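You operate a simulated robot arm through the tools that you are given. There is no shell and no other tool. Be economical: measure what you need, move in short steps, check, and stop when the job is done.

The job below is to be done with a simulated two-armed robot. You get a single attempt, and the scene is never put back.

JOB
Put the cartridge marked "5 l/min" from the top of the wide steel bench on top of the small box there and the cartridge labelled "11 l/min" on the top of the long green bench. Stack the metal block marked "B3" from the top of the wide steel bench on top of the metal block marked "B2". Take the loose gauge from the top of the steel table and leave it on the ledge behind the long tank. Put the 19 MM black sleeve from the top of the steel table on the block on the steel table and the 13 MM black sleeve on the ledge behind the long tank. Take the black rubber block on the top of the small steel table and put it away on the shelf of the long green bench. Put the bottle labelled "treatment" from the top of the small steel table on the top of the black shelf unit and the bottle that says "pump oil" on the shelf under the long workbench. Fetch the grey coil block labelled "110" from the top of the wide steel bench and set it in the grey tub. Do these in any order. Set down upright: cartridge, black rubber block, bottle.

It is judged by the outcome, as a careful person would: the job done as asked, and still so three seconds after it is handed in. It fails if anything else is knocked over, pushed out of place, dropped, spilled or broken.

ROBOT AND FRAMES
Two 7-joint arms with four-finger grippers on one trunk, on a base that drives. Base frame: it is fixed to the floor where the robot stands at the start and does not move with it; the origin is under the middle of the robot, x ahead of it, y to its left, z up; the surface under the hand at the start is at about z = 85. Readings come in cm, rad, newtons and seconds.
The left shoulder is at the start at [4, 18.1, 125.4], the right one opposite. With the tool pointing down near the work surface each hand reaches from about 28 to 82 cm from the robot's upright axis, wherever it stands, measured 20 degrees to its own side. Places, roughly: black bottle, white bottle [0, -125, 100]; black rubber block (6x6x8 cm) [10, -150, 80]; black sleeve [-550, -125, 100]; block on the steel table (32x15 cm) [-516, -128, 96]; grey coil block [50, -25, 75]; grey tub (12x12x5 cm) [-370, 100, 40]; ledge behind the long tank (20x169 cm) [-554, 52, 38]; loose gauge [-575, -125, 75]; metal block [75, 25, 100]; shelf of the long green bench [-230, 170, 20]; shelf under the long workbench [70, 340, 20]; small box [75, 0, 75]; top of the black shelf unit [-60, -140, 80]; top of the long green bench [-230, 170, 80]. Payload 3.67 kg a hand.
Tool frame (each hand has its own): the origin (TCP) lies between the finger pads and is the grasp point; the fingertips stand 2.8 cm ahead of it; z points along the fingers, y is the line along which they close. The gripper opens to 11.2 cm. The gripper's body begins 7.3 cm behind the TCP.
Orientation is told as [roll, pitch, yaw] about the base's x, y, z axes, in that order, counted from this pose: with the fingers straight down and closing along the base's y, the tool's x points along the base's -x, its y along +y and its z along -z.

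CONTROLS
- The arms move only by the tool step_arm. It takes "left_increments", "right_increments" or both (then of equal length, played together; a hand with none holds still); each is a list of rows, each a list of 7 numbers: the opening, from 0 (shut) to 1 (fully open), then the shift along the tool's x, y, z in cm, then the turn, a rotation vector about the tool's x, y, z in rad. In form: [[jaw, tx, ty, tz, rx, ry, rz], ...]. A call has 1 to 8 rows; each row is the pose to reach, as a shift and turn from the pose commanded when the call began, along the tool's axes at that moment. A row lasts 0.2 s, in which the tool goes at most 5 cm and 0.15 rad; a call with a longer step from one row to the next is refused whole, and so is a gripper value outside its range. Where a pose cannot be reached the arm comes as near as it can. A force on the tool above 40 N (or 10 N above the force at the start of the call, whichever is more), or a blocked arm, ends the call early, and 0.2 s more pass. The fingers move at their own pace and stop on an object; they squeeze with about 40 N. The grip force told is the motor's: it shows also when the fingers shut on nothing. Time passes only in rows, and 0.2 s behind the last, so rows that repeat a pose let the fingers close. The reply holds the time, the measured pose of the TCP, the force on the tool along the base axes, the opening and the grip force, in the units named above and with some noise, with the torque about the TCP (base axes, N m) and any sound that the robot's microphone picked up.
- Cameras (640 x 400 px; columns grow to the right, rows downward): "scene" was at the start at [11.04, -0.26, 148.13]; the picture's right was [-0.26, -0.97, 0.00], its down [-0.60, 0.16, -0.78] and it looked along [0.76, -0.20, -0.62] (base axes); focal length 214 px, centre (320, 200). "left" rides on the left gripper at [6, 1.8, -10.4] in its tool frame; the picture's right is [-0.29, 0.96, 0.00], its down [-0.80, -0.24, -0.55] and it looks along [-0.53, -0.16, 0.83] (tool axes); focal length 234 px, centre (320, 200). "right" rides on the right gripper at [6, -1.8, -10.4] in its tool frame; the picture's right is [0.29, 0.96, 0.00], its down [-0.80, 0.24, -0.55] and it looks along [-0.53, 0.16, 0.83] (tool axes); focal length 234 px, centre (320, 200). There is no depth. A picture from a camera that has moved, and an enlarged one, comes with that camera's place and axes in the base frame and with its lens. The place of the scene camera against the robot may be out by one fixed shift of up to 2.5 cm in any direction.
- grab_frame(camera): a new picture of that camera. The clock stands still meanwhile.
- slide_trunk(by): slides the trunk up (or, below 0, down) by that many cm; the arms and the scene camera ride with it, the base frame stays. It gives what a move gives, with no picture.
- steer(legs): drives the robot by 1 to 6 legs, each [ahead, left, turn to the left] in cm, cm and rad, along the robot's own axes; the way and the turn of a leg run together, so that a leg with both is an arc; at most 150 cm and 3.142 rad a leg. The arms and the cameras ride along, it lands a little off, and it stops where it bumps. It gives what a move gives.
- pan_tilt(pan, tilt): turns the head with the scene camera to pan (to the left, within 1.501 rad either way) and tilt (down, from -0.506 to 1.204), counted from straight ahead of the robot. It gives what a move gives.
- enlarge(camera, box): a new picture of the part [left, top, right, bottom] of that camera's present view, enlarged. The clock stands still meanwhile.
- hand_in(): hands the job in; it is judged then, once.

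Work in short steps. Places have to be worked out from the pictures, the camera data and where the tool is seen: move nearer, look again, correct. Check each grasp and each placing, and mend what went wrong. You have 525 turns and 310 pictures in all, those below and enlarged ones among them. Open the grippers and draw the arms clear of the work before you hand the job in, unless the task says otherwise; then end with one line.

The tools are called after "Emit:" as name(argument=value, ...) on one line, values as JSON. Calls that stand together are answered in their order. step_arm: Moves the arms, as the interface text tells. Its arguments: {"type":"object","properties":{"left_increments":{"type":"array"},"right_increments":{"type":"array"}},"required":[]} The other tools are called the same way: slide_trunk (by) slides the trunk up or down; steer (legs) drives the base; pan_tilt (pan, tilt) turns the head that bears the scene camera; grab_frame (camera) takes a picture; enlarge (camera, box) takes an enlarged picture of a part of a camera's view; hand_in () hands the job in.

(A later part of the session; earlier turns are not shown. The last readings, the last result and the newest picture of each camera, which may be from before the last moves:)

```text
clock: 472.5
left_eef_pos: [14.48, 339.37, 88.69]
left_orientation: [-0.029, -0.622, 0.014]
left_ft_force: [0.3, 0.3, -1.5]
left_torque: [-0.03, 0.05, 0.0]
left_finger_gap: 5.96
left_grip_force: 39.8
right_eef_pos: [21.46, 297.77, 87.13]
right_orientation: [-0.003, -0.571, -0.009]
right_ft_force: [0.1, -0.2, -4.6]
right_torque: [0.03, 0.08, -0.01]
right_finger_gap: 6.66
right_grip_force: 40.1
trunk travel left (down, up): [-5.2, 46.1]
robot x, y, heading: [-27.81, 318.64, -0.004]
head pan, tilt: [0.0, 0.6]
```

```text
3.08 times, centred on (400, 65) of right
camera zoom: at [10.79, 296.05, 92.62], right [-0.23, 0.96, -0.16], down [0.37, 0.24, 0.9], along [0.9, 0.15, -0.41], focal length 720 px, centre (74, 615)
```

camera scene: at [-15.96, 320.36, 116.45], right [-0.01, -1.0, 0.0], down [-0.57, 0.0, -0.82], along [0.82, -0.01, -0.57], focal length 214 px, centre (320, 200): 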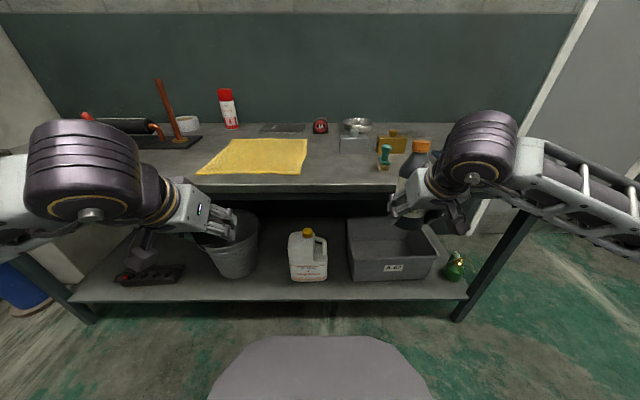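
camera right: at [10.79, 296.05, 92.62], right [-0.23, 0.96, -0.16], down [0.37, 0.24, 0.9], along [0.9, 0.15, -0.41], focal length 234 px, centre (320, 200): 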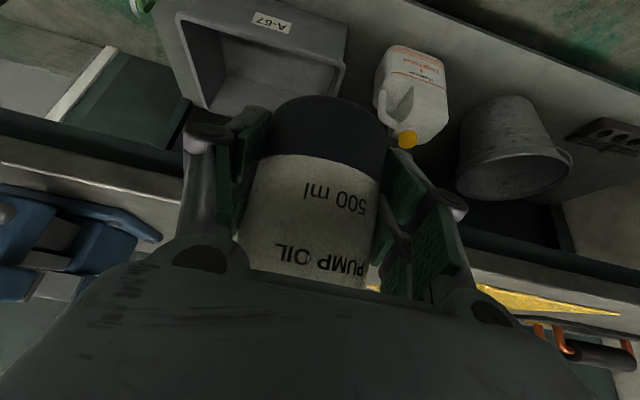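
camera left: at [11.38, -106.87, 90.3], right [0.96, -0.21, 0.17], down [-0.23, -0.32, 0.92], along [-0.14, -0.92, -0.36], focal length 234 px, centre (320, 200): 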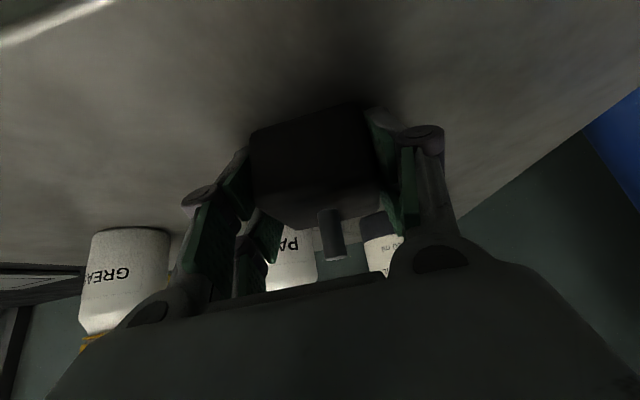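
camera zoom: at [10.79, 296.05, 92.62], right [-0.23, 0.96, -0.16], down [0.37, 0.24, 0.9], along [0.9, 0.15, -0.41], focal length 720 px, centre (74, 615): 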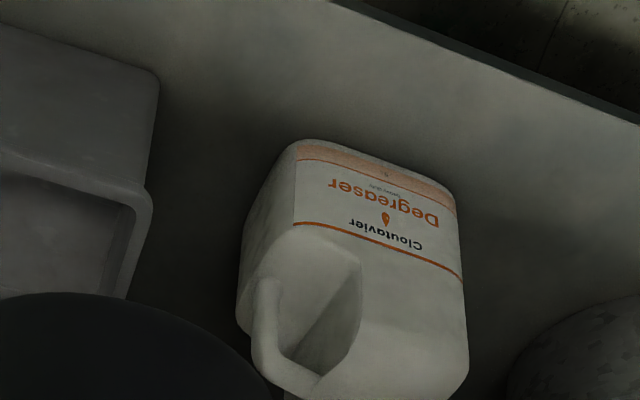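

Shelf front edge x≈40; the gap between crate and jug is y 301–316. Target bottle spot: [47, 309]. I first lower in front of the bench to z≈60 while shifting to y 309.

Emit:
step_arm(right_increments=[[0, 2.43, 1.87, 3.78, 0, 0, 0], [0, 4.86, 3.74, 7.57, 0, 0, 0], [0, 7.29, 5.6, 11.35, 0, 0, 0], [0, 9.72, 7.5, 15.1, 0, 0, 0], [0, 12.15, 9.35, 18.9, 0, 0, 0], [0, 14.6, 11.2, 22.7, 0, 0, 0]])

Emit:
step_arm(right_increments=[[0, -0.9, 0, 4.4, 0, 0, 0], [0, -1.8, 0, 8.8, 0, 0, 0], [0, -2.7, 0, 13.2, 0, 0, 0], [0, -3.6, 0, 17.6, 0, 0, 0], [0, -4.0, 0, 21.5, 0, 0, 0], [0, -3, 0, 25, 0, 0, 0]])

Emit:
grab_frame(camera="scene")

Emit:
grab_frame(camera="right")

```text
clock: 473.9
left_eef_pos: [14.59, 339.34, 88.66]
left_orientation: [-0.03, -0.622, 0.014]
left_ft_force: [0.0, -0.3, -2.8]
left_torque: [0.03, 0.04, 0.03]
left_finger_gap: 5.98
left_grip_force: 39.6
right_eef_pos: [21.46, 308.72, 60.1]
right_orientation: [-0.002, -0.572, -0.007]
right_ft_force: [-0.4, -0.2, -4.9]
right_torque: [0.02, 0.08, 0.0]
right_finger_gap: 6.66
right_grip_force: 40.1
trunk travel left (down, up): [-5.2, 46.1]
robot x, y, heading: [-27.54, 318.56, -0.005]
head pan, tilt: [0.0, 0.6]
```

```text
clock: 475.3
left_eef_pos: [14.48, 339.29, 88.65]
left_orientation: [-0.029, -0.622, 0.013]
left_ft_force: [0.7, -0.1, -2.8]
left_torque: [-0.01, 0.04, 0.0]
left_finger_gap: 5.99
left_grip_force: 39.6
right_eef_pos: [37.7, 308.63, 40.38]
right_orientation: [-0.002, -0.57, -0.008]
right_ft_force: [0.4, 0.2, -4.8]
right_torque: [-0.03, 0.12, 0.02]
right_finger_gap: 6.68
right_grip_force: 40.2
trunk travel left (down, up): [-5.2, 46.1]
robot x, y, heading: [-27.87, 318.36, -0.007]
head pan, tilt: [0.0, 0.6]
```

```text
93 pictures are left
camera scene: at [-15.9, 320.37, 116.43], right [-0.01, -1.0, 0.0], down [-0.57, 0.0, -0.82], along [0.82, -0.01, -0.57], focal length 214 px, centre (320, 200)
```

scene: 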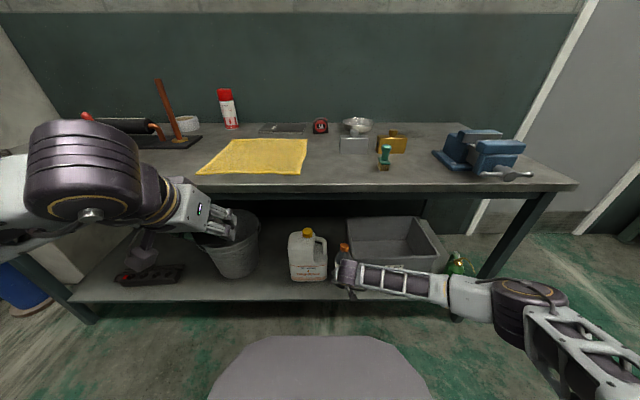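

```text
92 pictures are left
camera right: at [27.04, 306.86, 46.08], right [-0.23, 0.96, -0.16], down [0.37, 0.24, 0.9], along [0.9, 0.15, -0.41], focal length 234 px, centre (320, 200)
```

right: 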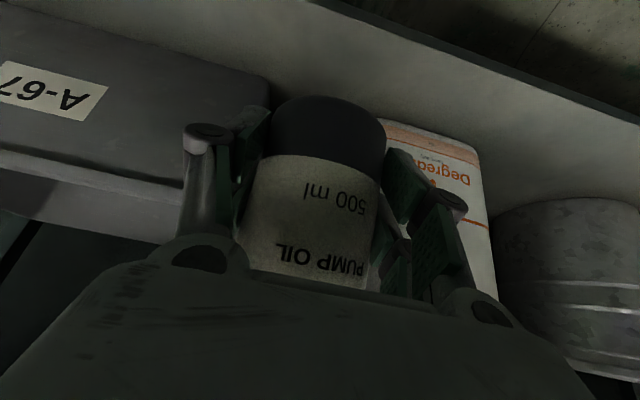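

Aligned with the gap. I move forward/down to [46.5, 308.7], just above the shelf.

Emit:
step_arm(right_increments=[[0, -1.8, 0, 4, 0, 0, 0], [0, -2.5, 0, 8, 0, 0, 0], [0, -2.2, 0, 11.5, 0, 0, 0], [0, -1.5, 0, 14, 0, 0, 0]])

Emit:
grab_frame(camera="right")

```text
clock: 476.3
left_eef_pos: [14.44, 339.39, 88.73]
left_orientation: [-0.032, -0.624, 0.015]
left_ft_force: [0.1, 0.6, -1.8]
left_torque: [-0.04, 0.07, -0.03]
left_finger_gap: 5.97
left_grip_force: 39.7
right_eef_pos: [46.61, 307.93, 29.63]
right_orientation: [-0.01, -0.572, -0.011]
right_ft_force: [1.4, -5.6, -3.6]
right_torque: [0.34, 0.23, 0.19]
right_finger_gap: 6.69
right_grip_force: 39.8
trunk travel left (down, up): [-5.2, 46.1]
robot x, y, heading: [-27.41, 318.45, -0.012]
head pan, tilt: [0.0, 0.6]
```

```text
91 pictures are left
camera right: at [35.97, 306.16, 35.29], right [-0.23, 0.96, -0.16], down [0.37, 0.24, 0.9], along [0.9, 0.14, -0.41], focal length 234 px, centre (320, 200)
```

right: 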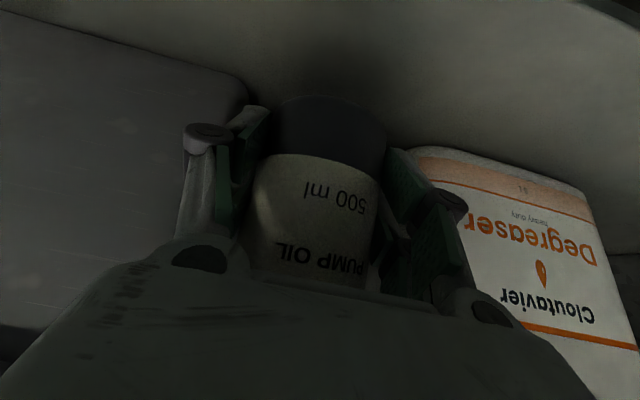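

A light side force (−5.6 N) suggests a finger brushes the jug; I shift 1.2 cm away and back 1 cm, then check.

Emit:
step_arm(right_increments=[[0, 0.9, -0.6, -0.5, 0, 0, 0], [0, 0.9, -1.2, -0.5, 0, 0, 0]])

Emit:
enlarge(camera="scene", box=[230, 200, 470, 340])

```text
clock: 476.9
left_eef_pos: [14.47, 339.28, 88.69]
left_orientation: [-0.029, -0.624, 0.014]
left_ft_force: [-0.5, -0.5, -2.0]
left_torque: [0.03, 0.02, 0.02]
left_finger_gap: 5.95
left_grip_force: 40.3
right_eef_pos: [45.28, 307.19, 29.69]
right_orientation: [-0.004, -0.571, -0.007]
right_ft_force: [-0.6, 0.0, -5.2]
right_torque: [0.0, 0.05, -0.01]
right_finger_gap: 6.68
right_grip_force: 40.0
trunk travel left (down, up): [-5.2, 46.1]
robot x, y, heading: [-27.54, 318.5, -0.006]
head pan, tilt: [0.0, 0.6]
```

```text
2.67 times, centred on (350, 270) of scene
camera zoom: at [-15.93, 320.38, 116.44], right [-0.01, -1.0, 0.0], down [-0.57, 0.0, -0.82], along [0.82, -0.01, -0.57], focal length 572 px, centre (240, 13)
```

zoom: 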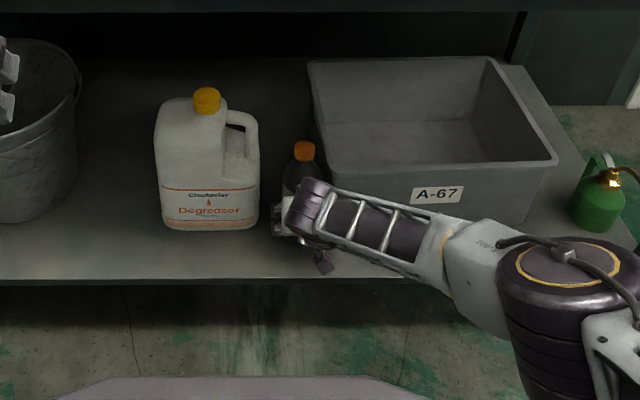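

Force is gone and the jug is in place. I lower slowly until contact.

Emit:
step_arm(right_increments=[[0, 0.8, 0, 1.3, 0, 0, 0], [0, 1.5, 0, 2.4, 0, 0, 0], [0, 1.95, 0, 3.1, 0, 0, 0], [0, 2.4, 0, 3.8, 0, 0, 0], [0, 2.75, 0, 4.4, 0, 0, 0]])

```text
clock: 478.1
left_eef_pos: [14.45, 339.39, 88.67]
left_orientation: [-0.03, -0.623, 0.014]
left_ft_force: [0.4, 0.4, -2.9]
left_torque: [0.02, 0.03, -0.01]
left_finger_gap: 5.97
left_grip_force: 40.1
right_eef_pos: [44.86, 307.02, 26.91]
right_orientation: [-0.003, -0.574, -0.009]
right_ft_force: [0.1, -0.7, 0.5]
right_torque: [-0.02, -0.15, -0.01]
right_finger_gap: 6.67
right_grip_force: 40.0
right hand out of reach, approached as far as the arm can: row 2, 3, 4, 5
trunk travel left (down, up): [-5.2, 46.1]
robot x, y, heading: [-27.64, 318.67, -0.006]
head pan, tilt: [0.0, 0.6]
```

The weight has come off (−5 → +0.5 N) but the arm reports its limit; I lower the trunk 1 cm to make sure of contact.

Emit:
slide_trunk(by=-0.8)

Emit:
grab_frame(camera="right")

```text
clock: 478.6
left_eef_pos: [14.25, 339.24, 87.87]
left_orientation: [-0.03, -0.622, 0.015]
left_ft_force: [0.2, 1.1, -1.6]
left_torque: [0.02, 0.05, 0.0]
left_finger_gap: 5.97
left_grip_force: 40.1
right_eef_pos: [45.3, 307.16, 26.45]
right_orientation: [-0.002, -0.581, -0.008]
right_ft_force: [1.1, 0.4, 11.7]
right_torque: [0.08, -0.57, -0.03]
right_finger_gap: 6.68
right_grip_force: 40.2
trunk travel left (down, up): [-4.4, 47.0]
robot x, y, heading: [-27.43, 318.66, -0.004]
head pan, tilt: [0.0, 0.6]
stopped: the force on the tool passed its limit at 48 N (the readings are from after the stop); the commanded pose is now the measured one
```

```text
89 pictures are left
camera right: at [34.57, 305.42, 31.97], right [-0.23, 0.96, -0.16], down [0.36, 0.24, 0.9], along [0.9, 0.15, -0.4], focal length 234 px, centre (320, 200)
```

right: 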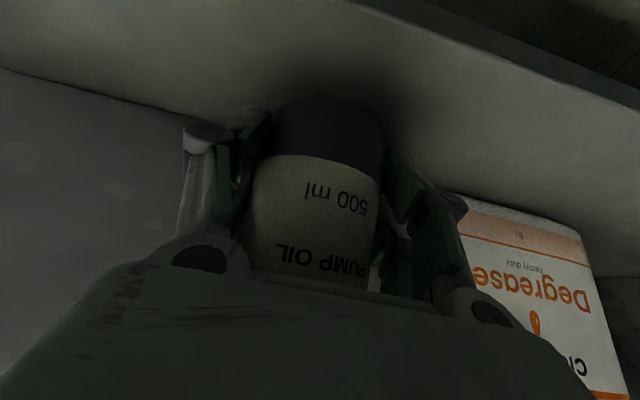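

Contact confirmed. I release and withdraw along the tool axis.

Emit:
step_arm(right_increments=[[0.75, 0, 0, 0, 0, 0, 0], [0.75, 0, 0, 0, 0, 0, 0], [0.75, 0, 0, -2, 0, 0, 0], [0.75, 0, 0, -6, 0, 0, 0], [0.75, 0, 0, -10, 0, 0, 0], [0.75, 0, 0, -14, 0, 0, 0]])

Emit:
grab_frame(camera="right")

Emit:
enlarge(camera="scene", box=[230, 200, 470, 340])

```text
clock: 480.0
left_eef_pos: [14.48, 339.32, 87.89]
left_orientation: [-0.031, -0.622, 0.013]
left_ft_force: [0.0, -0.2, -2.1]
left_torque: [0.0, 0.0, -0.02]
left_finger_gap: 5.98
left_grip_force: 39.3
right_eef_pos: [37.05, 307.49, 38.0]
right_orientation: [-0.004, -0.578, -0.009]
right_ft_force: [-1.9, 3.8, 0.8]
right_torque: [-0.28, -0.15, -0.2]
right_finger_gap: 8.41
right_grip_force: 0.8
trunk travel left (down, up): [-4.4, 47.0]
robot x, y, heading: [-27.33, 318.39, -0.005]
head pan, tilt: [0.0, 0.6]
```

```text
88 pictures are left
camera right: at [26.58, 305.7, 43.56], right [-0.23, 0.96, -0.16], down [0.37, 0.24, 0.9], along [0.9, 0.15, -0.41], focal length 234 px, centre (320, 200)
```

right: 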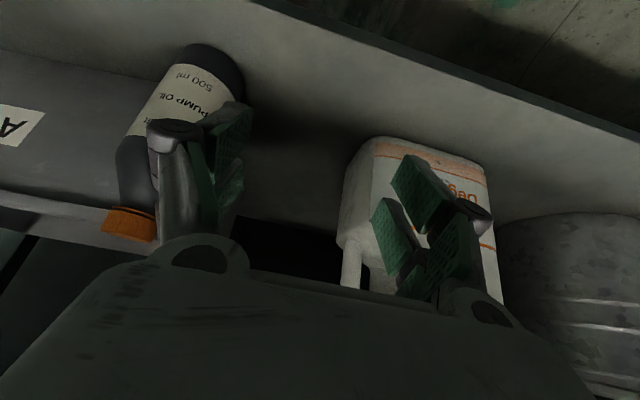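

```text
2.67 times, centred on (350, 270) of scene
camera zoom: at [-16.1, 320.43, 115.64], right [-0.01, -1.0, 0.0], down [-0.56, 0.0, -0.83], along [0.83, -0.01, -0.56], focal length 572 px, centre (240, 13)
```

zoom: 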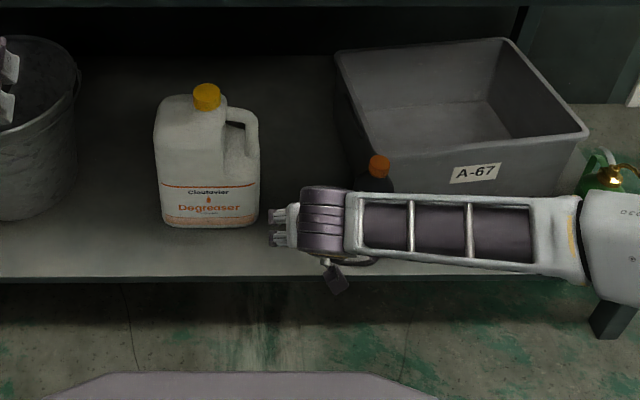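

Something shoved the bottle ~14 cm sideways during the withdrawal (it stands upright at ≈[48, 293]) and the crate was nudged ~5 cm. First I move the hand gently away (+y), then out and up, then assess.

Emit:
step_arm(right_increments=[[0.75, 0, 1, 0, 0, 0, 0], [0.75, 0, 2, 0, 0, 0, 0], [0.75, 1, 2.5, -2, 0, 0, 0], [0.75, 2, 2.5, -5, 0, 0, 0], [0.75, 3, 2.5, -8, 0, 0, 0]])

Emit:
grab_frame(camera="scene")

Emit:
grab_frame(camera="right")

```text
clock: 481.2
left_eef_pos: [14.41, 339.34, 87.95]
left_orientation: [-0.029, -0.622, 0.013]
left_ft_force: [-0.3, 0.1, -2.5]
left_torque: [-0.04, -0.01, 0.01]
left_finger_gap: 5.96
left_grip_force: 39.5
right_eef_pos: [30.39, 309.96, 43.18]
right_orientation: [-0.003, -0.577, -0.008]
right_ft_force: [0.4, -0.1, 0.4]
right_torque: [0.01, 0.0, -0.02]
right_finger_gap: 8.41
right_grip_force: 0.1
trunk travel left (down, up): [-4.4, 47.0]
robot x, y, heading: [-28.1, 318.47, -0.005]
head pan, tilt: [0.0, 0.6]
```

```text
86 pictures are left
camera scene: at [-16.04, 320.37, 115.63], right [-0.01, -1.0, 0.0], down [-0.57, 0.0, -0.82], along [0.82, -0.01, -0.57], focal length 214 px, centre (320, 200)
```

scene: 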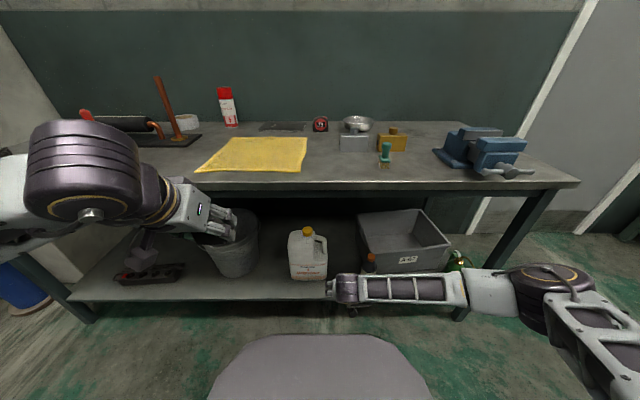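

```text
85 pictures are left
camera right: at [19.75, 308.24, 48.66], right [-0.23, 0.96, -0.16], down [0.37, 0.24, 0.9], along [0.9, 0.15, -0.41], focal length 234 px, centre (320, 200)
```

right: 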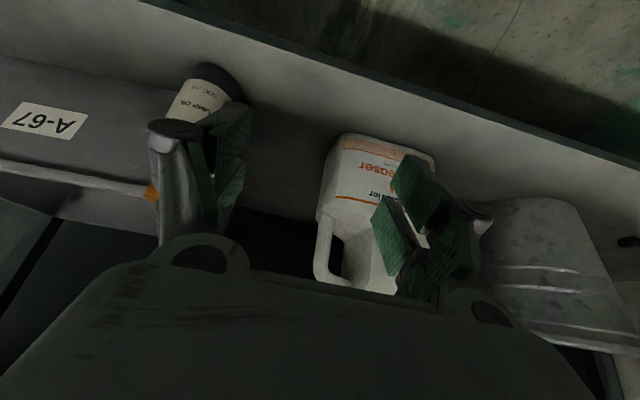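

Bottle stands upright in front of the crate. I withdraw the right arm up and back, away from everything.

Emit:
step_arm(right_increments=[[0.75, 2, 0, -2.5, 0, 0, 0], [0.75, 3, 0, -6, 0, 0, 0], [0.75, 2.5, 0, -10, 0, 0, 0], [0.75, 1.5, 0, -14, 0, 0, 0], [0.75, 0, 0, -18, 0, 0, 0], [0.75, -2, 0, -22, 0, 0, 0]])

Emit:
enlarge(camera="scene", box=[230, 200, 470, 340])

```text
clock: 482.6
left_eef_pos: [14.4, 339.36, 87.88]
left_orientation: [-0.03, -0.622, 0.014]
left_ft_force: [0.0, -0.5, -3.2]
left_torque: [-0.02, 0.04, 0.0]
left_finger_gap: 5.98
left_grip_force: 40.1
right_eef_pos: [20.28, 310.04, 62.51]
right_orientation: [-0.003, -0.579, -0.009]
right_ft_force: [0.1, -0.1, -0.2]
right_torque: [0.03, 0.0, 0.0]
right_finger_gap: 8.41
right_grip_force: 0.0
trunk travel left (down, up): [-4.4, 47.0]
robot x, y, heading: [-27.23, 318.4, -0.01]
head pan, tilt: [0.0, 0.6]
```

```text
2.67 times, centred on (350, 270) of scene
camera zoom: at [-16.05, 320.38, 115.63], right [-0.01, -1.0, 0.0], down [-0.56, 0.0, -0.83], along [0.82, -0.01, -0.56], focal length 572 px, centre (240, 13)
```

zoom: 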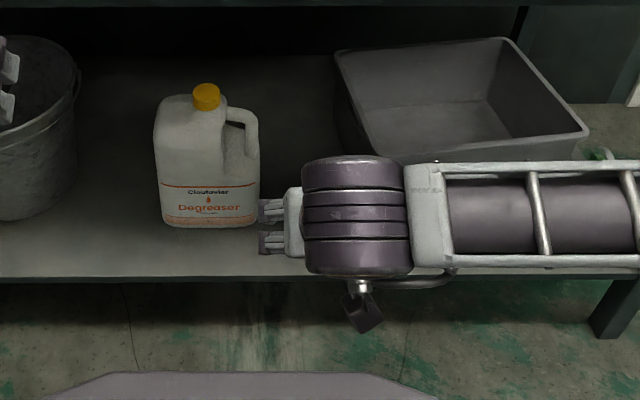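

I raise the right hand out of the sight line.

Emit:
step_arm(right_increments=[[0.75, -2.4, -0.5, -3.7, 0, 0, 0], [0.75, -4.8, -1, -7.4, 0, 0, 0], [0.75, -7.2, -2, -11.1, 0, 0, 0], [0.75, -9.6, -3, -14.8, 0, 0, 0], [0.75, -12, -5, -18.5, 0, 0, 0], [0.75, -14.4, -7, -22.2, 0, 0, 0], [0.75, -16.8, -9, -25.9, 0, 0, 0]])

Emit:
grab_frame(camera="scene")

Emit:
grab_frame(camera="right")

```text
clock: 484.2
left_eef_pos: [14.34, 339.28, 87.87]
left_orientation: [-0.029, -0.622, 0.014]
left_ft_force: [0.1, -0.5, -3.2]
left_torque: [-0.01, 0.02, 0.0]
left_finger_gap: 5.97
left_grip_force: 39.7
right_eef_pos: [19.84, 301.27, 93.32]
right_orientation: [-0.004, -0.578, -0.007]
right_ft_force: [0.4, -0.6, 0.6]
right_torque: [0.01, 0.0, 0.0]
right_finger_gap: 8.41
right_grip_force: 0.0
trunk travel left (down, up): [-4.4, 47.0]
robot x, y, heading: [-27.26, 318.44, -0.005]
head pan, tilt: [0.0, 0.6]
```

```text
83 pictures are left
camera scene: at [-16.04, 320.36, 115.63], right [-0.01, -1.0, 0.0], down [-0.56, 0.0, -0.83], along [0.82, -0.01, -0.56], focal length 214 px, centre (320, 200)
```

scene: 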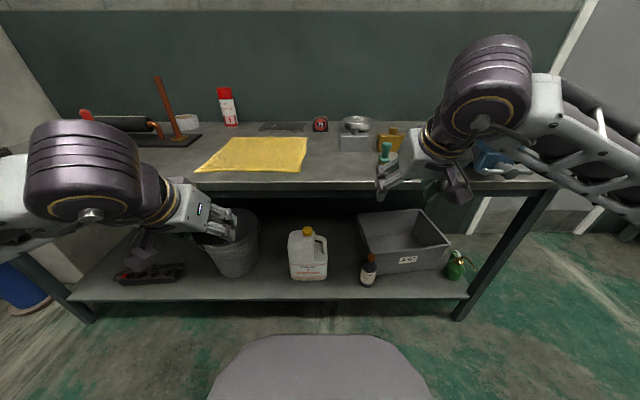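

```text
82 pictures are left
camera right: at [9.21, 299.43, 98.95], right [-0.23, 0.96, -0.16], down [0.37, 0.24, 0.9], along [0.9, 0.15, -0.41], focal length 234 px, centre (320, 200)
```

right: 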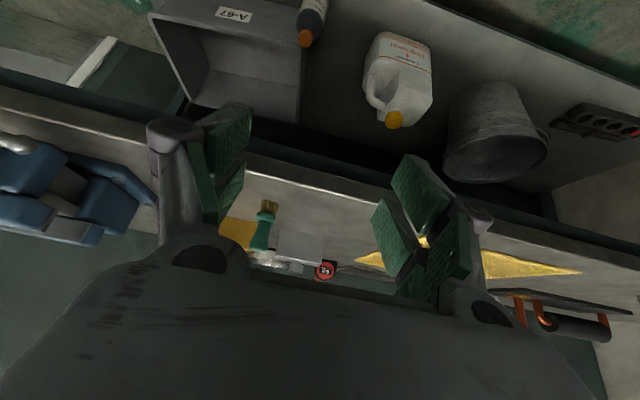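

The crate moved about 7 cm toward −y and 2 cm back; I must restore it. I take the same zoom crop as before for a precise comparison.

Emit:
enlarge(camera="scene", box=[230, 200, 470, 340])

```text
2.67 times, centred on (350, 270) of scene
camera zoom: at [-16.04, 320.36, 115.63], right [-0.01, -1.0, 0.0], down [-0.56, 0.0, -0.83], along [0.82, -0.01, -0.56], focal length 572 px, centre (240, 13)
```

zoom: 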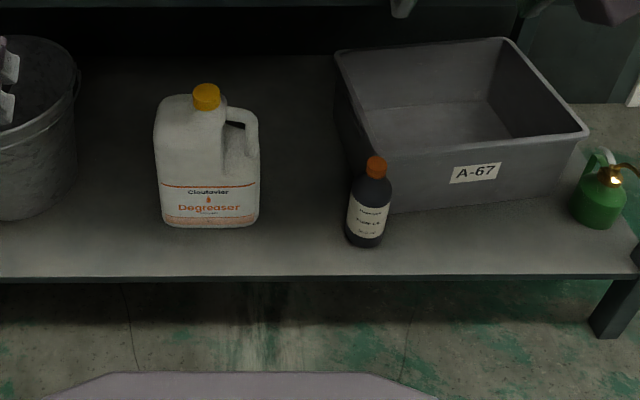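

Comparison: the crate shifted about +5.5 cm in x, −8 cm in y and turned ~3°. First I'll pick the bottle up again by its cap (keeps the forearm higher), from a closer base position. I pull the right hand back and drive 9 cm ahead.

Emit:
step_arm(right_increments=[[0.6, 3.4, 0, -2.2, 0, 0, 0], [0.6, 6.7, 0, -4.3, 0, 0, 0]])

Emit:
steer(legs=[[9, 0, 0]])

Emit:
step_arm(right_increments=[[0.6, 2.4, -1, 3.8, 0, 0, 0], [0.6, 4.9, -2, 7.6, 0, 0, 0], [0.6, 7.3, -3, 11.4, 0, 0, 0], [0.6, 9.7, -4, 15.2, 0, 0, 0], [0.6, 12.2, -5, 19, 0, 0, 0], [0.6, 14, -5.5, 22, 0, 0, 0]])

Emit:
grab_frame(camera="right")

```text
clock: 484.8
left_eef_pos: [14.44, 339.32, 87.96]
left_orientation: [-0.03, -0.623, 0.013]
left_ft_force: [-0.3, 0.3, -2.2]
left_torque: [-0.02, -0.01, -0.04]
left_finger_gap: 5.98
left_grip_force: 40.1
right_eef_pos: [12.03, 301.39, 93.39]
right_orientation: [-0.004, -0.578, -0.008]
right_ft_force: [0.2, -0.5, -0.3]
right_torque: [0.0, -0.02, -0.01]
right_finger_gap: 6.72
right_grip_force: 0.1
trunk travel left (down, up): [-4.4, 47.0]
robot x, y, heading: [-27.63, 318.57, -0.004]
head pan, tilt: [0.0, 0.6]
```

```text
clock: 485.9
left_eef_pos: [23.4, 339.24, 87.79]
left_orientation: [-0.03, -0.621, 0.014]
left_ft_force: [0.8, 0.0, -1.4]
left_torque: [0.02, 0.02, 0.02]
left_finger_gap: 5.97
left_grip_force: 39.9
right_eef_pos: [20.97, 301.22, 93.28]
right_orientation: [-0.005, -0.575, -0.011]
right_ft_force: [0.7, -0.1, 0.1]
right_torque: [0.0, 0.05, -0.05]
right_finger_gap: 6.74
right_grip_force: 0.0
trunk travel left (down, up): [-4.4, 47.0]
robot x, y, heading: [-18.82, 318.45, -0.008]
head pan, tilt: [0.0, 0.6]
```

```text
clock: 487.4
left_eef_pos: [23.19, 339.18, 87.94]
left_orientation: [-0.029, -0.621, 0.012]
left_ft_force: [-0.5, -0.8, -1.7]
left_torque: [0.01, 0.01, 0.03]
left_finger_gap: 5.97
left_grip_force: 39.6
right_eef_pos: [25.69, 296.44, 66.05]
right_orientation: [-0.001, -0.579, -0.009]
right_ft_force: [-0.7, -0.6, -0.4]
right_torque: [0.0, 0.0, 0.0]
right_finger_gap: 6.71
right_grip_force: 0.0
right hand out of reach, approached as far as the arm can: row 1, 2, 3, 4, 5, 6
trunk travel left (down, up): [-4.4, 47.0]
robot x, y, heading: [-18.94, 318.29, -0.006]
head pan, tilt: [0.0, 0.6]
```

```text
80 pictures are left
camera right: at [15.04, 294.61, 71.6], right [-0.23, 0.96, -0.16], down [0.37, 0.24, 0.9], along [0.9, 0.15, -0.41], focal length 234 px, centre (320, 200)
```

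right: 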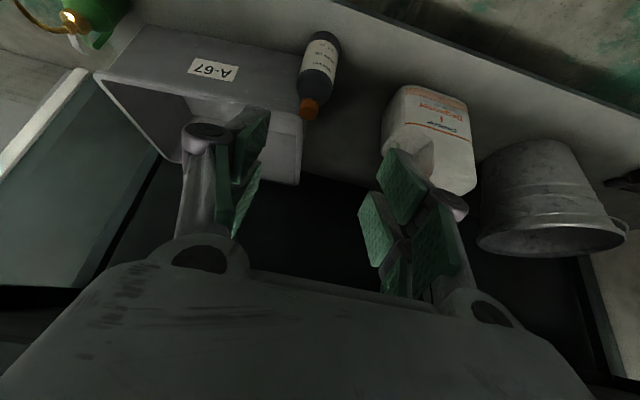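

The bottle's cap is at ≈[48.2, 295, 38.5]. I move toward it partway along the tool axis, then measure.

Emit:
step_arm(right_increments=[[0.6, -1, 0, 4.5, 0, 0, 0], [0.6, -2, 0, 9, 0, 0, 0], [0.6, -3, -0.5, 13.5, 0, 0, 0], [0.6, -4, -1, 18, 0, 0, 0], [0.6, -4, -1, 22, 0, 0, 0]])

Emit:
grab_frame(camera="right")

```text
clock: 488.6
left_eef_pos: [23.23, 339.27, 87.93]
left_orientation: [-0.028, -0.621, 0.012]
left_ft_force: [1.0, -0.5, -2.1]
left_torque: [0.04, 0.02, 0.04]
left_finger_gap: 5.99
left_grip_force: 40.2
right_eef_pos: [40.71, 294.88, 49.81]
right_orientation: [-0.004, -0.575, -0.008]
right_ft_force: [-0.9, 0.2, -0.7]
right_torque: [-0.04, -0.01, 0.01]
right_finger_gap: 6.7
right_grip_force: 0.0
trunk travel left (down, up): [-4.4, 47.0]
robot x, y, heading: [-18.66, 318.35, -0.003]
head pan, tilt: [0.0, 0.6]
```

```text
79 pictures are left
camera right: at [29.99, 293.14, 55.32], right [-0.23, 0.96, -0.16], down [0.37, 0.24, 0.9], along [0.9, 0.15, -0.41], focal length 234 px, centre (320, 200)
```

right: 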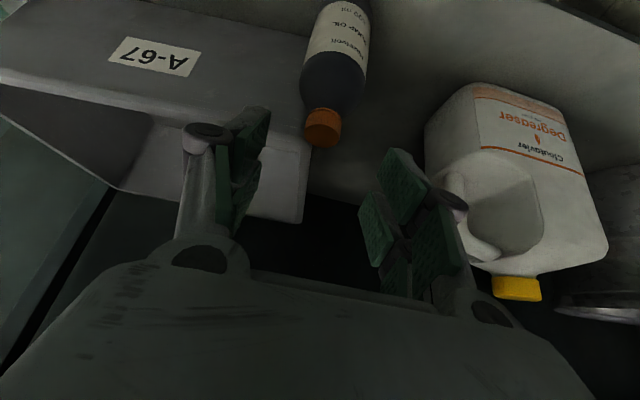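

The cap is right on the tool axis, ~12 cm ahead. I advance and close on it.

Emit:
step_arm(right_increments=[[0.6, 0, 0, 4, 0, 0, 0], [0.6, 0, 0.1, 8, 0, 0, 0], [0.6, 0, 0.1, 11.5, 0, 0, 0]])

Emit:
grab_frame(camera="right")

```text
clock: 489.4
left_eef_pos: [23.19, 339.2, 87.91]
left_orientation: [-0.03, -0.624, 0.014]
left_ft_force: [0.9, 0.8, -2.7]
left_torque: [0.01, 0.06, 0.03]
left_finger_gap: 5.97
left_grip_force: 40.0
right_eef_pos: [47.16, 294.92, 40.72]
right_orientation: [-0.004, -0.582, -0.01]
right_ft_force: [-0.5, -1.2, 7.1]
right_torque: [-0.29, -0.21, -0.08]
right_finger_gap: 7.01
right_grip_force: 1.8
trunk travel left (down, up): [-4.4, 47.0]
robot x, y, heading: [-18.33, 318.23, -0.01]
head pan, tilt: [0.0, 0.6]
```

```text
78 pictures are left
camera right: at [36.41, 293.28, 46.15], right [-0.23, 0.96, -0.16], down [0.37, 0.24, 0.9], along [0.9, 0.15, -0.41], focal length 234 px, centre (320, 200)
```

right: 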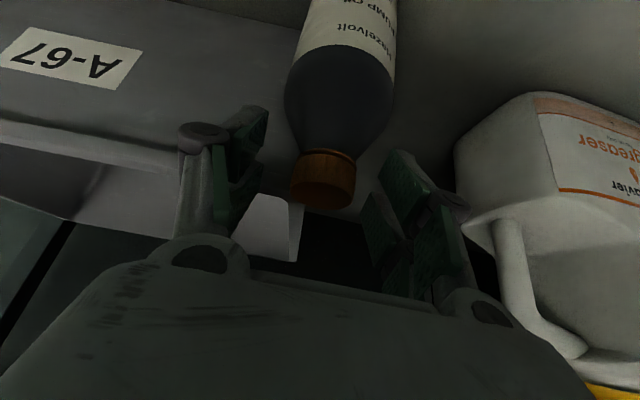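

A light 7 N contact (finger on crate rim). The cap is between the pads, so I close now.

Emit:
step_arm(right_increments=[[0, 0, 0.3, 0, 0, 0, 0], [0, 0, 0.3, 0, 0, 0, 0], [0, 0, 0.3, 0, 0, 0, 0], [0, -0.8, 0.3, -1.2, 0, 0, 0], [0, -2.1, 0.3, -3.4, 0, 0, 0]])

Emit:
grab_frame(camera="right")

```text
clock: 490.6
left_eef_pos: [23.3, 339.32, 87.97]
left_orientation: [-0.029, -0.622, 0.014]
left_ft_force: [-0.2, -0.6, -2.1]
left_torque: [0.01, 0.01, 0.02]
left_finger_gap: 5.97
left_grip_force: 40.0
right_eef_pos: [46.78, 295.39, 44.19]
right_orientation: [-0.003, -0.574, -0.01]
right_ft_force: [1.2, -0.8, -5.4]
right_torque: [-0.01, 0.02, 0.0]
right_finger_gap: 3.24
right_grip_force: 40.8
trunk travel left (down, up): [-4.4, 47.0]
robot x, y, heading: [-18.93, 318.39, -0.005]
head pan, tilt: [0.0, 0.6]
```

```text
77 pictures are left
camera right: at [36.2, 293.63, 49.79], right [-0.23, 0.96, -0.16], down [0.37, 0.24, 0.9], along [0.9, 0.15, -0.41], focal length 234 px, centre (320, 200)
```

right: 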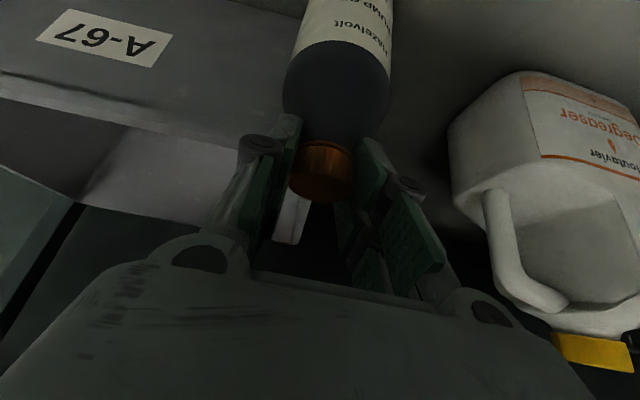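

Held by the cap. I carry it sideways to y≈315 in front of the jug, staying at x≈45.5.

Emit:
step_arm(right_increments=[[0, 0.5, 3, -0.5, 0, 0, 0], [0, 1, 7, -0.7, 0, 0, 0], [0, 1.1, 11.5, -0.7, 0, 0, 0], [0, 1.1, 16, -0.7, 0, 0, 0], [0, 1.1, 19.6, -0.7, 0, 0, 0]])

Emit:
grab_frame(camera="right")

Emit:
enlarge(camera="scene", box=[230, 200, 470, 340])

```text
clock: 491.8
left_eef_pos: [23.22, 339.14, 87.96]
left_orientation: [-0.029, -0.623, 0.01]
left_ft_force: [0.0, -1.2, -1.8]
left_torque: [-0.02, 0.04, -0.02]
left_finger_gap: 5.97
left_grip_force: 40.6
right_eef_pos: [45.92, 314.38, 44.01]
right_orientation: [-0.01, -0.57, -0.011]
right_ft_force: [-15.2, -13.8, -3.8]
right_torque: [-1.32, 1.36, -0.28]
right_finger_gap: 3.3
right_grip_force: 40.4
trunk travel left (down, up): [-4.4, 47.0]
robot x, y, heading: [-18.83, 318.35, -0.011]
head pan, tilt: [0.0, 0.6]
```

```text
76 pictures are left
camera right: at [35.11, 312.82, 49.6], right [-0.22, 0.96, -0.16], down [0.38, 0.24, 0.89], along [0.9, 0.14, -0.42], focal length 234 px, centre (320, 200)
```

right: 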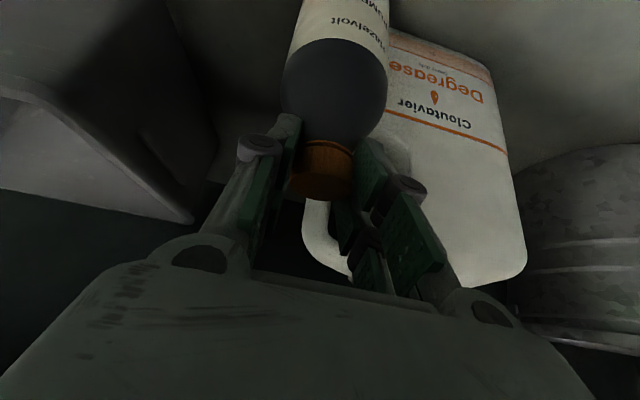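

```text
2.67 times, centred on (350, 270) of scene
camera zoom: at [-7.28, 320.19, 115.63], right [-0.01, -1.0, 0.0], down [-0.57, 0.01, -0.82], along [0.82, -0.01, -0.57], focal length 572 px, centre (240, 13)
```

zoom: 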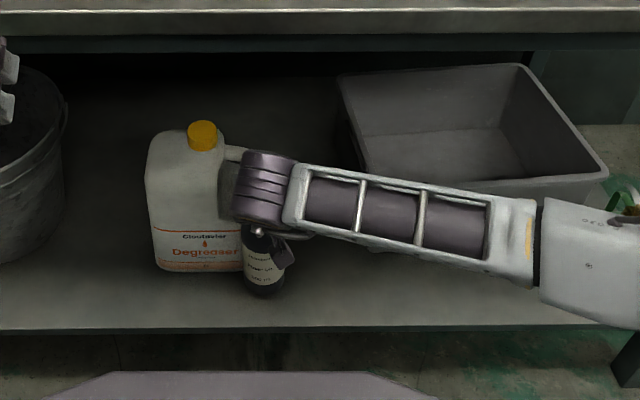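

The bottle is pressing on the jug's corner. I back away 3 cm in −y and 1 cm toward me.

Emit:
step_arm(right_increments=[[0, 0.4, -1.2, -0.3, 0, 0, 0], [0, 0.9, -2.5, -0.6, 0, 0, 0], [0, 0.9, -3.2, -0.6, 0, 0, 0]])

Emit:
grab_frame(camera="right")

```text
clock: 492.6
left_eef_pos: [23.26, 339.22, 87.89]
left_orientation: [-0.03, -0.622, 0.014]
left_ft_force: [-0.6, 0.0, -2.9]
left_torque: [0.0, 0.02, 0.04]
left_finger_gap: 5.96
left_grip_force: 39.8
right_eef_pos: [44.7, 311.86, 44.28]
right_orientation: [-0.002, -0.578, -0.01]
right_ft_force: [-0.5, -0.8, -4.5]
right_torque: [-0.02, 0.03, -0.02]
right_finger_gap: 3.24
right_grip_force: 40.2
trunk travel left (down, up): [-4.4, 47.0]
robot x, y, heading: [-18.75, 318.56, -0.006]
head pan, tilt: [0.0, 0.6]
```

```text
74 pictures are left
camera right: at [34.13, 310.1, 49.86], right [-0.23, 0.96, -0.16], down [0.37, 0.24, 0.9], along [0.9, 0.15, -0.41], focal length 234 px, centre (320, 200)
```

right: 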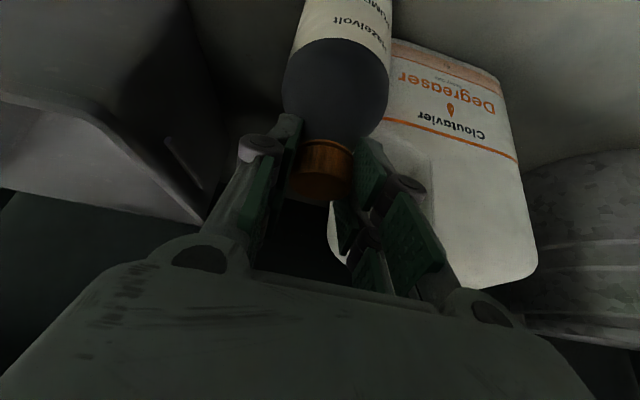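

Free again. I lower the bottle onto the shelf here.

Emit:
step_arm(right_increments=[[0, 1.0, 0, 1.6, 0, 0, 0], [0, 1.6, 0, 2.5, 0, 0, 0], [0, 2.0, 0, 3.1, 0, 0, 0], [0, 2.3, 0, 3.6, 0, 0, 0]])

```text
clock: 493.5
left_eef_pos: [23.06, 339.23, 87.91]
left_orientation: [-0.029, -0.622, 0.012]
left_ft_force: [0.0, 0.1, -2.7]
left_torque: [-0.03, 0.04, -0.01]
left_finger_gap: 5.98
left_grip_force: 40.4
right_eef_pos: [45.21, 311.78, 41.32]
right_orientation: [-0.001, -0.591, -0.013]
right_ft_force: [-5.5, -2.6, 17.9]
right_torque: [-0.13, 0.61, -0.03]
right_finger_gap: 3.26
right_grip_force: 40.1
trunk travel left (down, up): [-4.4, 47.0]
robot x, y, heading: [-18.85, 318.26, -0.016]
head pan, tilt: [0.0, 0.6]
stopped in row 4 (right hand): the force on the tool passed its limit at 45 N (the readings are from after the stop); the commanded pose is now the measured one
```

On the shelf. I ease, open the jaws moderately, and look before withdrawing.

Emit:
step_arm(right_increments=[[0, -0.15, 0, -0.25, 0, 0, 0], [0.5, -0.15, 0, -0.25, 0, 0, 0], [0.5, -0.15, 0, -0.25, 0, 0, 0]])

Emit:
grab_frame(camera="right")

```text
clock: 494.3
left_eef_pos: [23.27, 339.19, 87.78]
left_orientation: [-0.031, -0.623, 0.012]
left_ft_force: [-0.6, -0.3, -2.2]
left_torque: [0.0, -0.01, 0.02]
left_finger_gap: 5.98
left_grip_force: 39.9
right_eef_pos: [45.03, 311.74, 41.08]
right_orientation: [0.0, -0.584, -0.011]
right_ft_force: [0.4, -0.8, -0.6]
right_torque: [0.0, 0.0, 0.0]
right_finger_gap: 5.62
right_grip_force: 0.1
trunk travel left (down, up): [-4.4, 47.0]
robot x, y, heading: [-18.77, 318.25, -0.006]
head pan, tilt: [0.0, 0.6]
```

```text
73 pictures are left
camera right: at [34.36, 310.02, 46.61], right [-0.23, 0.96, -0.16], down [0.36, 0.24, 0.9], along [0.9, 0.15, -0.4], focal length 234 px, centre (320, 200)
```

right: 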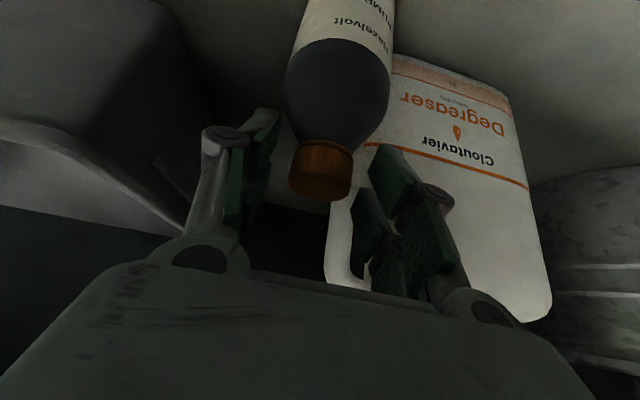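

The bottle stands free between open fingers. I withdraw along the tool axis.

Emit:
step_arm(right_increments=[[0.5, 0, 0, -3, 0, 0, 0], [0.5, 0, 0, -6, 0, 0, 0], [0.5, 0, 0, -10, 0, 0, 0], [0.5, 0, 0, -14, 0, 0, 0]])

Emit:
enlarge(camera="scene", box=[230, 200, 470, 340])

Emit:
grab_frame(camera="right")

```text
clock: 495.3
left_eef_pos: [23.17, 339.24, 87.94]
left_orientation: [-0.029, -0.622, 0.013]
left_ft_force: [0.3, 0.3, -1.8]
left_torque: [0.02, 0.0, -0.01]
left_finger_gap: 5.96
left_grip_force: 39.7
right_eef_pos: [37.11, 311.84, 52.92]
right_orientation: [-0.001, -0.587, -0.013]
right_ft_force: [-0.2, 0.0, -0.3]
right_torque: [0.0, -0.01, 0.0]
right_finger_gap: 5.6
right_grip_force: 0.1
trunk travel left (down, up): [-4.4, 47.0]
robot x, y, heading: [-18.82, 318.51, -0.005]
head pan, tilt: [0.0, 0.6]
```

```text
2.67 times, centred on (350, 270) of scene
camera zoom: at [-7.29, 320.28, 115.63], right [-0.01, -1.0, 0.0], down [-0.56, 0.0, -0.83], along [0.82, -0.01, -0.56], focal length 572 px, centre (240, 13)
```

zoom: 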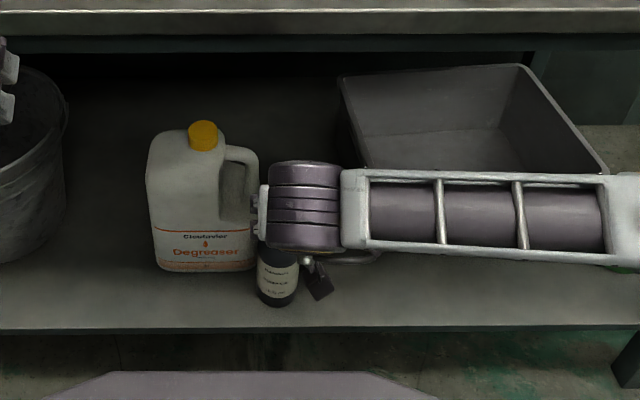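

```text
71 pictures are left
camera right: at [26.43, 310.08, 58.35], right [-0.23, 0.96, -0.16], down [0.36, 0.24, 0.9], along [0.9, 0.15, -0.4], focal length 234 px, centre (320, 200)
```

right: 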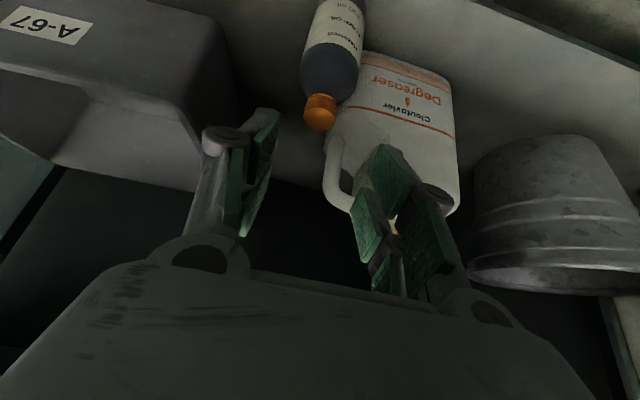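

The bottle stands free at ≈[46, 313]. Now I restore the crate by pushing it from inside with closed fingers. First raise both hands a little and sidestep the right hand to y≈290.

Emit:
step_arm(left_increments=[[0, -1, 0, -3, 0, 0, 0], [0, -2.2, 0, -6.5, 0, 0, 0], [0, -3.4, 0, -9.9, 0, 0, 0], [0, -3.4, 0, -9.9, 0, 0, 0], [0, -3.4, 0, -9.9, 0, 0, 0], [0, -3.4, 0, -9.9, 0, 0, 0], [0, -3.4, 0, -9.9, 0, 0, 0]], right_increments=[[0, -2.2, 0, -3.4, 0, 0, 0], [0, -4.4, 0, -6.7, 0, 0, 0], [0, -4.4, -4.5, -6.7, 0, 0, 0], [0, -4.4, -9, -6.7, 0, 0, 0], [0, -4.4, -13.5, -6.7, 0, 0, 0], [0, -4.4, -18, -6.7, 0, 0, 0], [0, -4.4, -22, -6.7, 0, 0, 0]])

Emit:
steer(legs=[[6, 0, 0]])

Emit:
grab_frame(camera="right")

```text
clock: 496.9
left_eef_pos: [20.13, 339.46, 98.08]
left_orientation: [-0.03, -0.622, 0.013]
left_ft_force: [0.6, -0.4, -2.1]
left_torque: [0.02, 0.03, 0.01]
left_finger_gap: 5.97
left_grip_force: 40.4
left hand out of reach, approached as far as the arm can: row 1
right_eef_pos: [37.19, 289.93, 61.12]
right_orientation: [-0.002, -0.587, -0.011]
right_ft_force: [0.5, 0.4, -0.4]
right_torque: [-0.03, 0.01, -0.01]
right_finger_gap: 0.0
right_grip_force: 35.8
trunk travel left (down, up): [-4.4, 47.0]
robot x, y, heading: [-18.88, 318.39, -0.007]
head pan, tilt: [0.0, 0.6]
```

```text
clock: 497.9
left_eef_pos: [26.15, 339.53, 98.04]
left_orientation: [-0.029, -0.619, 0.013]
left_ft_force: [0.8, 0.5, -3.1]
left_torque: [0.0, 0.04, -0.01]
left_finger_gap: 5.99
left_grip_force: 39.8
right_eef_pos: [43.09, 289.77, 60.91]
right_orientation: [-0.003, -0.583, -0.011]
right_ft_force: [-0.2, 0.2, -0.5]
right_torque: [0.02, -0.01, -0.03]
right_finger_gap: 0.0
right_grip_force: 35.2
trunk travel left (down, up): [-4.4, 47.0]
robot x, y, heading: [-13.03, 318.54, -0.009]
head pan, tilt: [0.0, 0.6]
```

```text
70 pictures are left
camera right: at [32.44, 288.1, 66.45], right [-0.23, 0.96, -0.16], down [0.36, 0.24, 0.9], along [0.9, 0.15, -0.4], focal length 234 px, centre (320, 200)
```

right: 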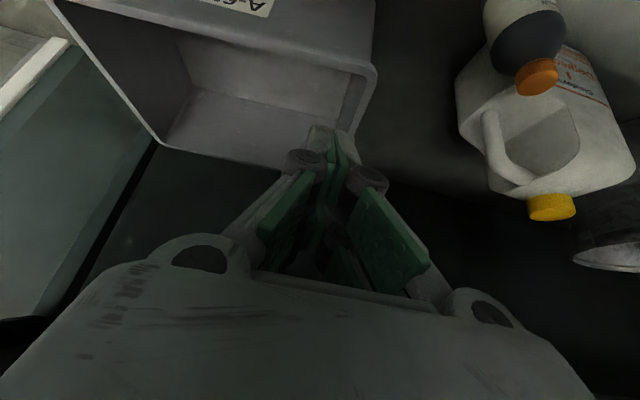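

I see into the crate; its +y wall is at y≈295. I insert the closed fingers over the front rim: forward first, then down inside.

Emit:
step_arm(right_increments=[[0, -2.4, 0, 4, 0, 0, 0], [0, -4.8, 0, 8, 0, 0, 0], [0, -7.2, 0, 12, 0, 0, 0], [0, -9.7, 0, 16, 0, 0, 0]])

Emit:
step_arm(right_increments=[[0, 2.6, 0.2, 4, 0, 0, 0], [0, 5.2, 0.4, 8, 0, 0, 0], [0, 7.8, 0.6, 12, 0, 0, 0], [0, 10, 0.6, 15.2, 0, 0, 0]])

Emit:
grab_frame(camera="right")

Emit:
enlarge(camera="scene", box=[230, 200, 470, 340])

```text
clock: 498.9
left_eef_pos: [26.37, 340.55, 98.03]
left_orientation: [-0.036, -0.621, 0.021]
left_ft_force: [-1.0, 0.2, -2.5]
left_torque: [-0.07, 0.0, -0.07]
left_finger_gap: 5.96
left_grip_force: 40.2
right_eef_pos: [60.82, 290.83, 53.17]
right_orientation: [-0.005, -0.587, -0.004]
right_ft_force: [-1.0, 1.6, -2.0]
right_torque: [-0.11, -0.19, -0.08]
right_finger_gap: 0.0
right_grip_force: 35.7
trunk travel left (down, up): [-4.4, 47.0]
robot x, y, heading: [-12.69, 318.8, -0.003]
head pan, tilt: [0.0, 0.6]
```

```text
clock: 499.9
left_eef_pos: [26.2, 339.48, 97.96]
left_orientation: [-0.028, -0.621, 0.013]
left_ft_force: [0.0, 0.6, -3.0]
left_torque: [-0.01, 0.05, 0.01]
left_finger_gap: 5.98
left_grip_force: 40.0
right_eef_pos: [60.03, 290.24, 34.47]
right_orientation: [0.0, -0.586, -0.012]
right_ft_force: [0.3, -0.6, -0.7]
right_torque: [0.03, 0.01, 0.0]
right_finger_gap: 0.0
right_grip_force: 35.8
trunk travel left (down, up): [-4.4, 47.0]
robot x, y, heading: [-13.15, 318.31, -0.014]
head pan, tilt: [0.0, 0.6]
```

```text
69 pictures are left
camera right: at [49.33, 288.49, 39.93], right [-0.23, 0.96, -0.16], down [0.36, 0.24, 0.9], along [0.9, 0.15, -0.4], focal length 234 px, centre (320, 200)
```

right: 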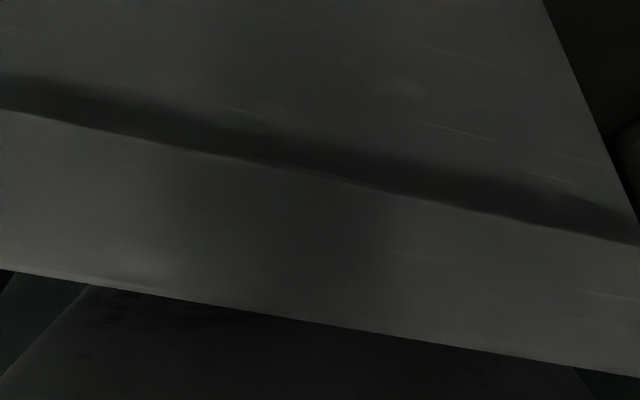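

```text
2.67 times, centred on (350, 270) of scene
camera zoom: at [-1.34, 320.19, 115.62], right [-0.01, -1.0, 0.0], down [-0.57, 0.0, -0.82], along [0.82, -0.01, -0.57], focal length 572 px, centre (240, 13)
```

zoom: 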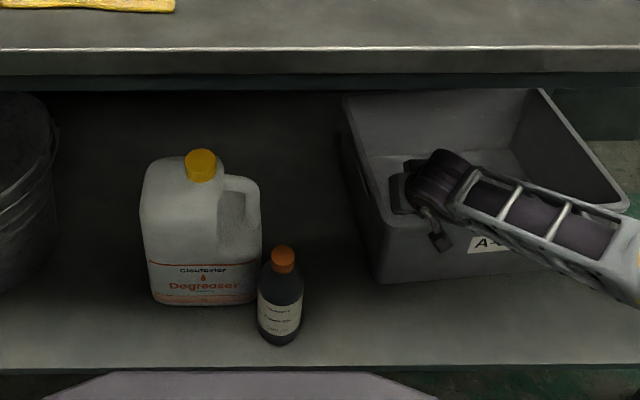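

Fingers are inside the crate. I push gently toward +y in small steps.

Emit:
step_arm(right_increments=[[0, 0, 1.4, 0, 0, 0, 0], [0, 0, 2.8, 0, 0, 0, 0], [0, 0, 4.2, 0, 0, 0, 0], [0, 0, 5.6, 0, 0, 0, 0], [0, 0, 7, 0, 0, 0, 0], [0, 0, 8.4, 0, 0, 0, 0]])

Emit:
enlarge(camera="scene", box=[230, 200, 470, 340])

```text
clock: 501.2
left_eef_pos: [26.1, 339.48, 98.07]
left_orientation: [-0.029, -0.623, 0.012]
left_ft_force: [0.1, -0.2, -2.2]
left_torque: [0.0, -0.01, 0.01]
left_finger_gap: 5.98
left_grip_force: 40.4
right_eef_pos: [60.27, 298.62, 34.88]
right_orientation: [-0.001, -0.587, -0.01]
right_ft_force: [0.6, -0.8, 0.1]
right_torque: [0.09, -0.01, 0.07]
right_finger_gap: 0.0
right_grip_force: 35.8
trunk travel left (down, up): [-4.4, 47.0]
robot x, y, heading: [-12.92, 318.53, -0.006]
head pan, tilt: [0.0, 0.6]
```

```text
2.67 times, centred on (350, 270) of scene
camera zoom: at [-1.36, 320.23, 115.63], right [-0.01, -1.0, 0.0], down [-0.57, 0.0, -0.82], along [0.82, -0.01, -0.57], focal length 572 px, centre (240, 13)
```

zoom: 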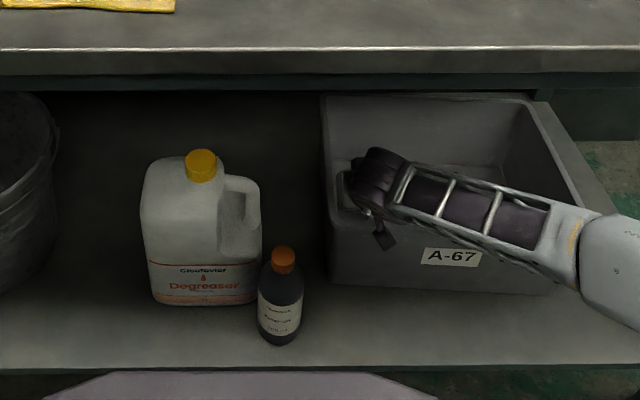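

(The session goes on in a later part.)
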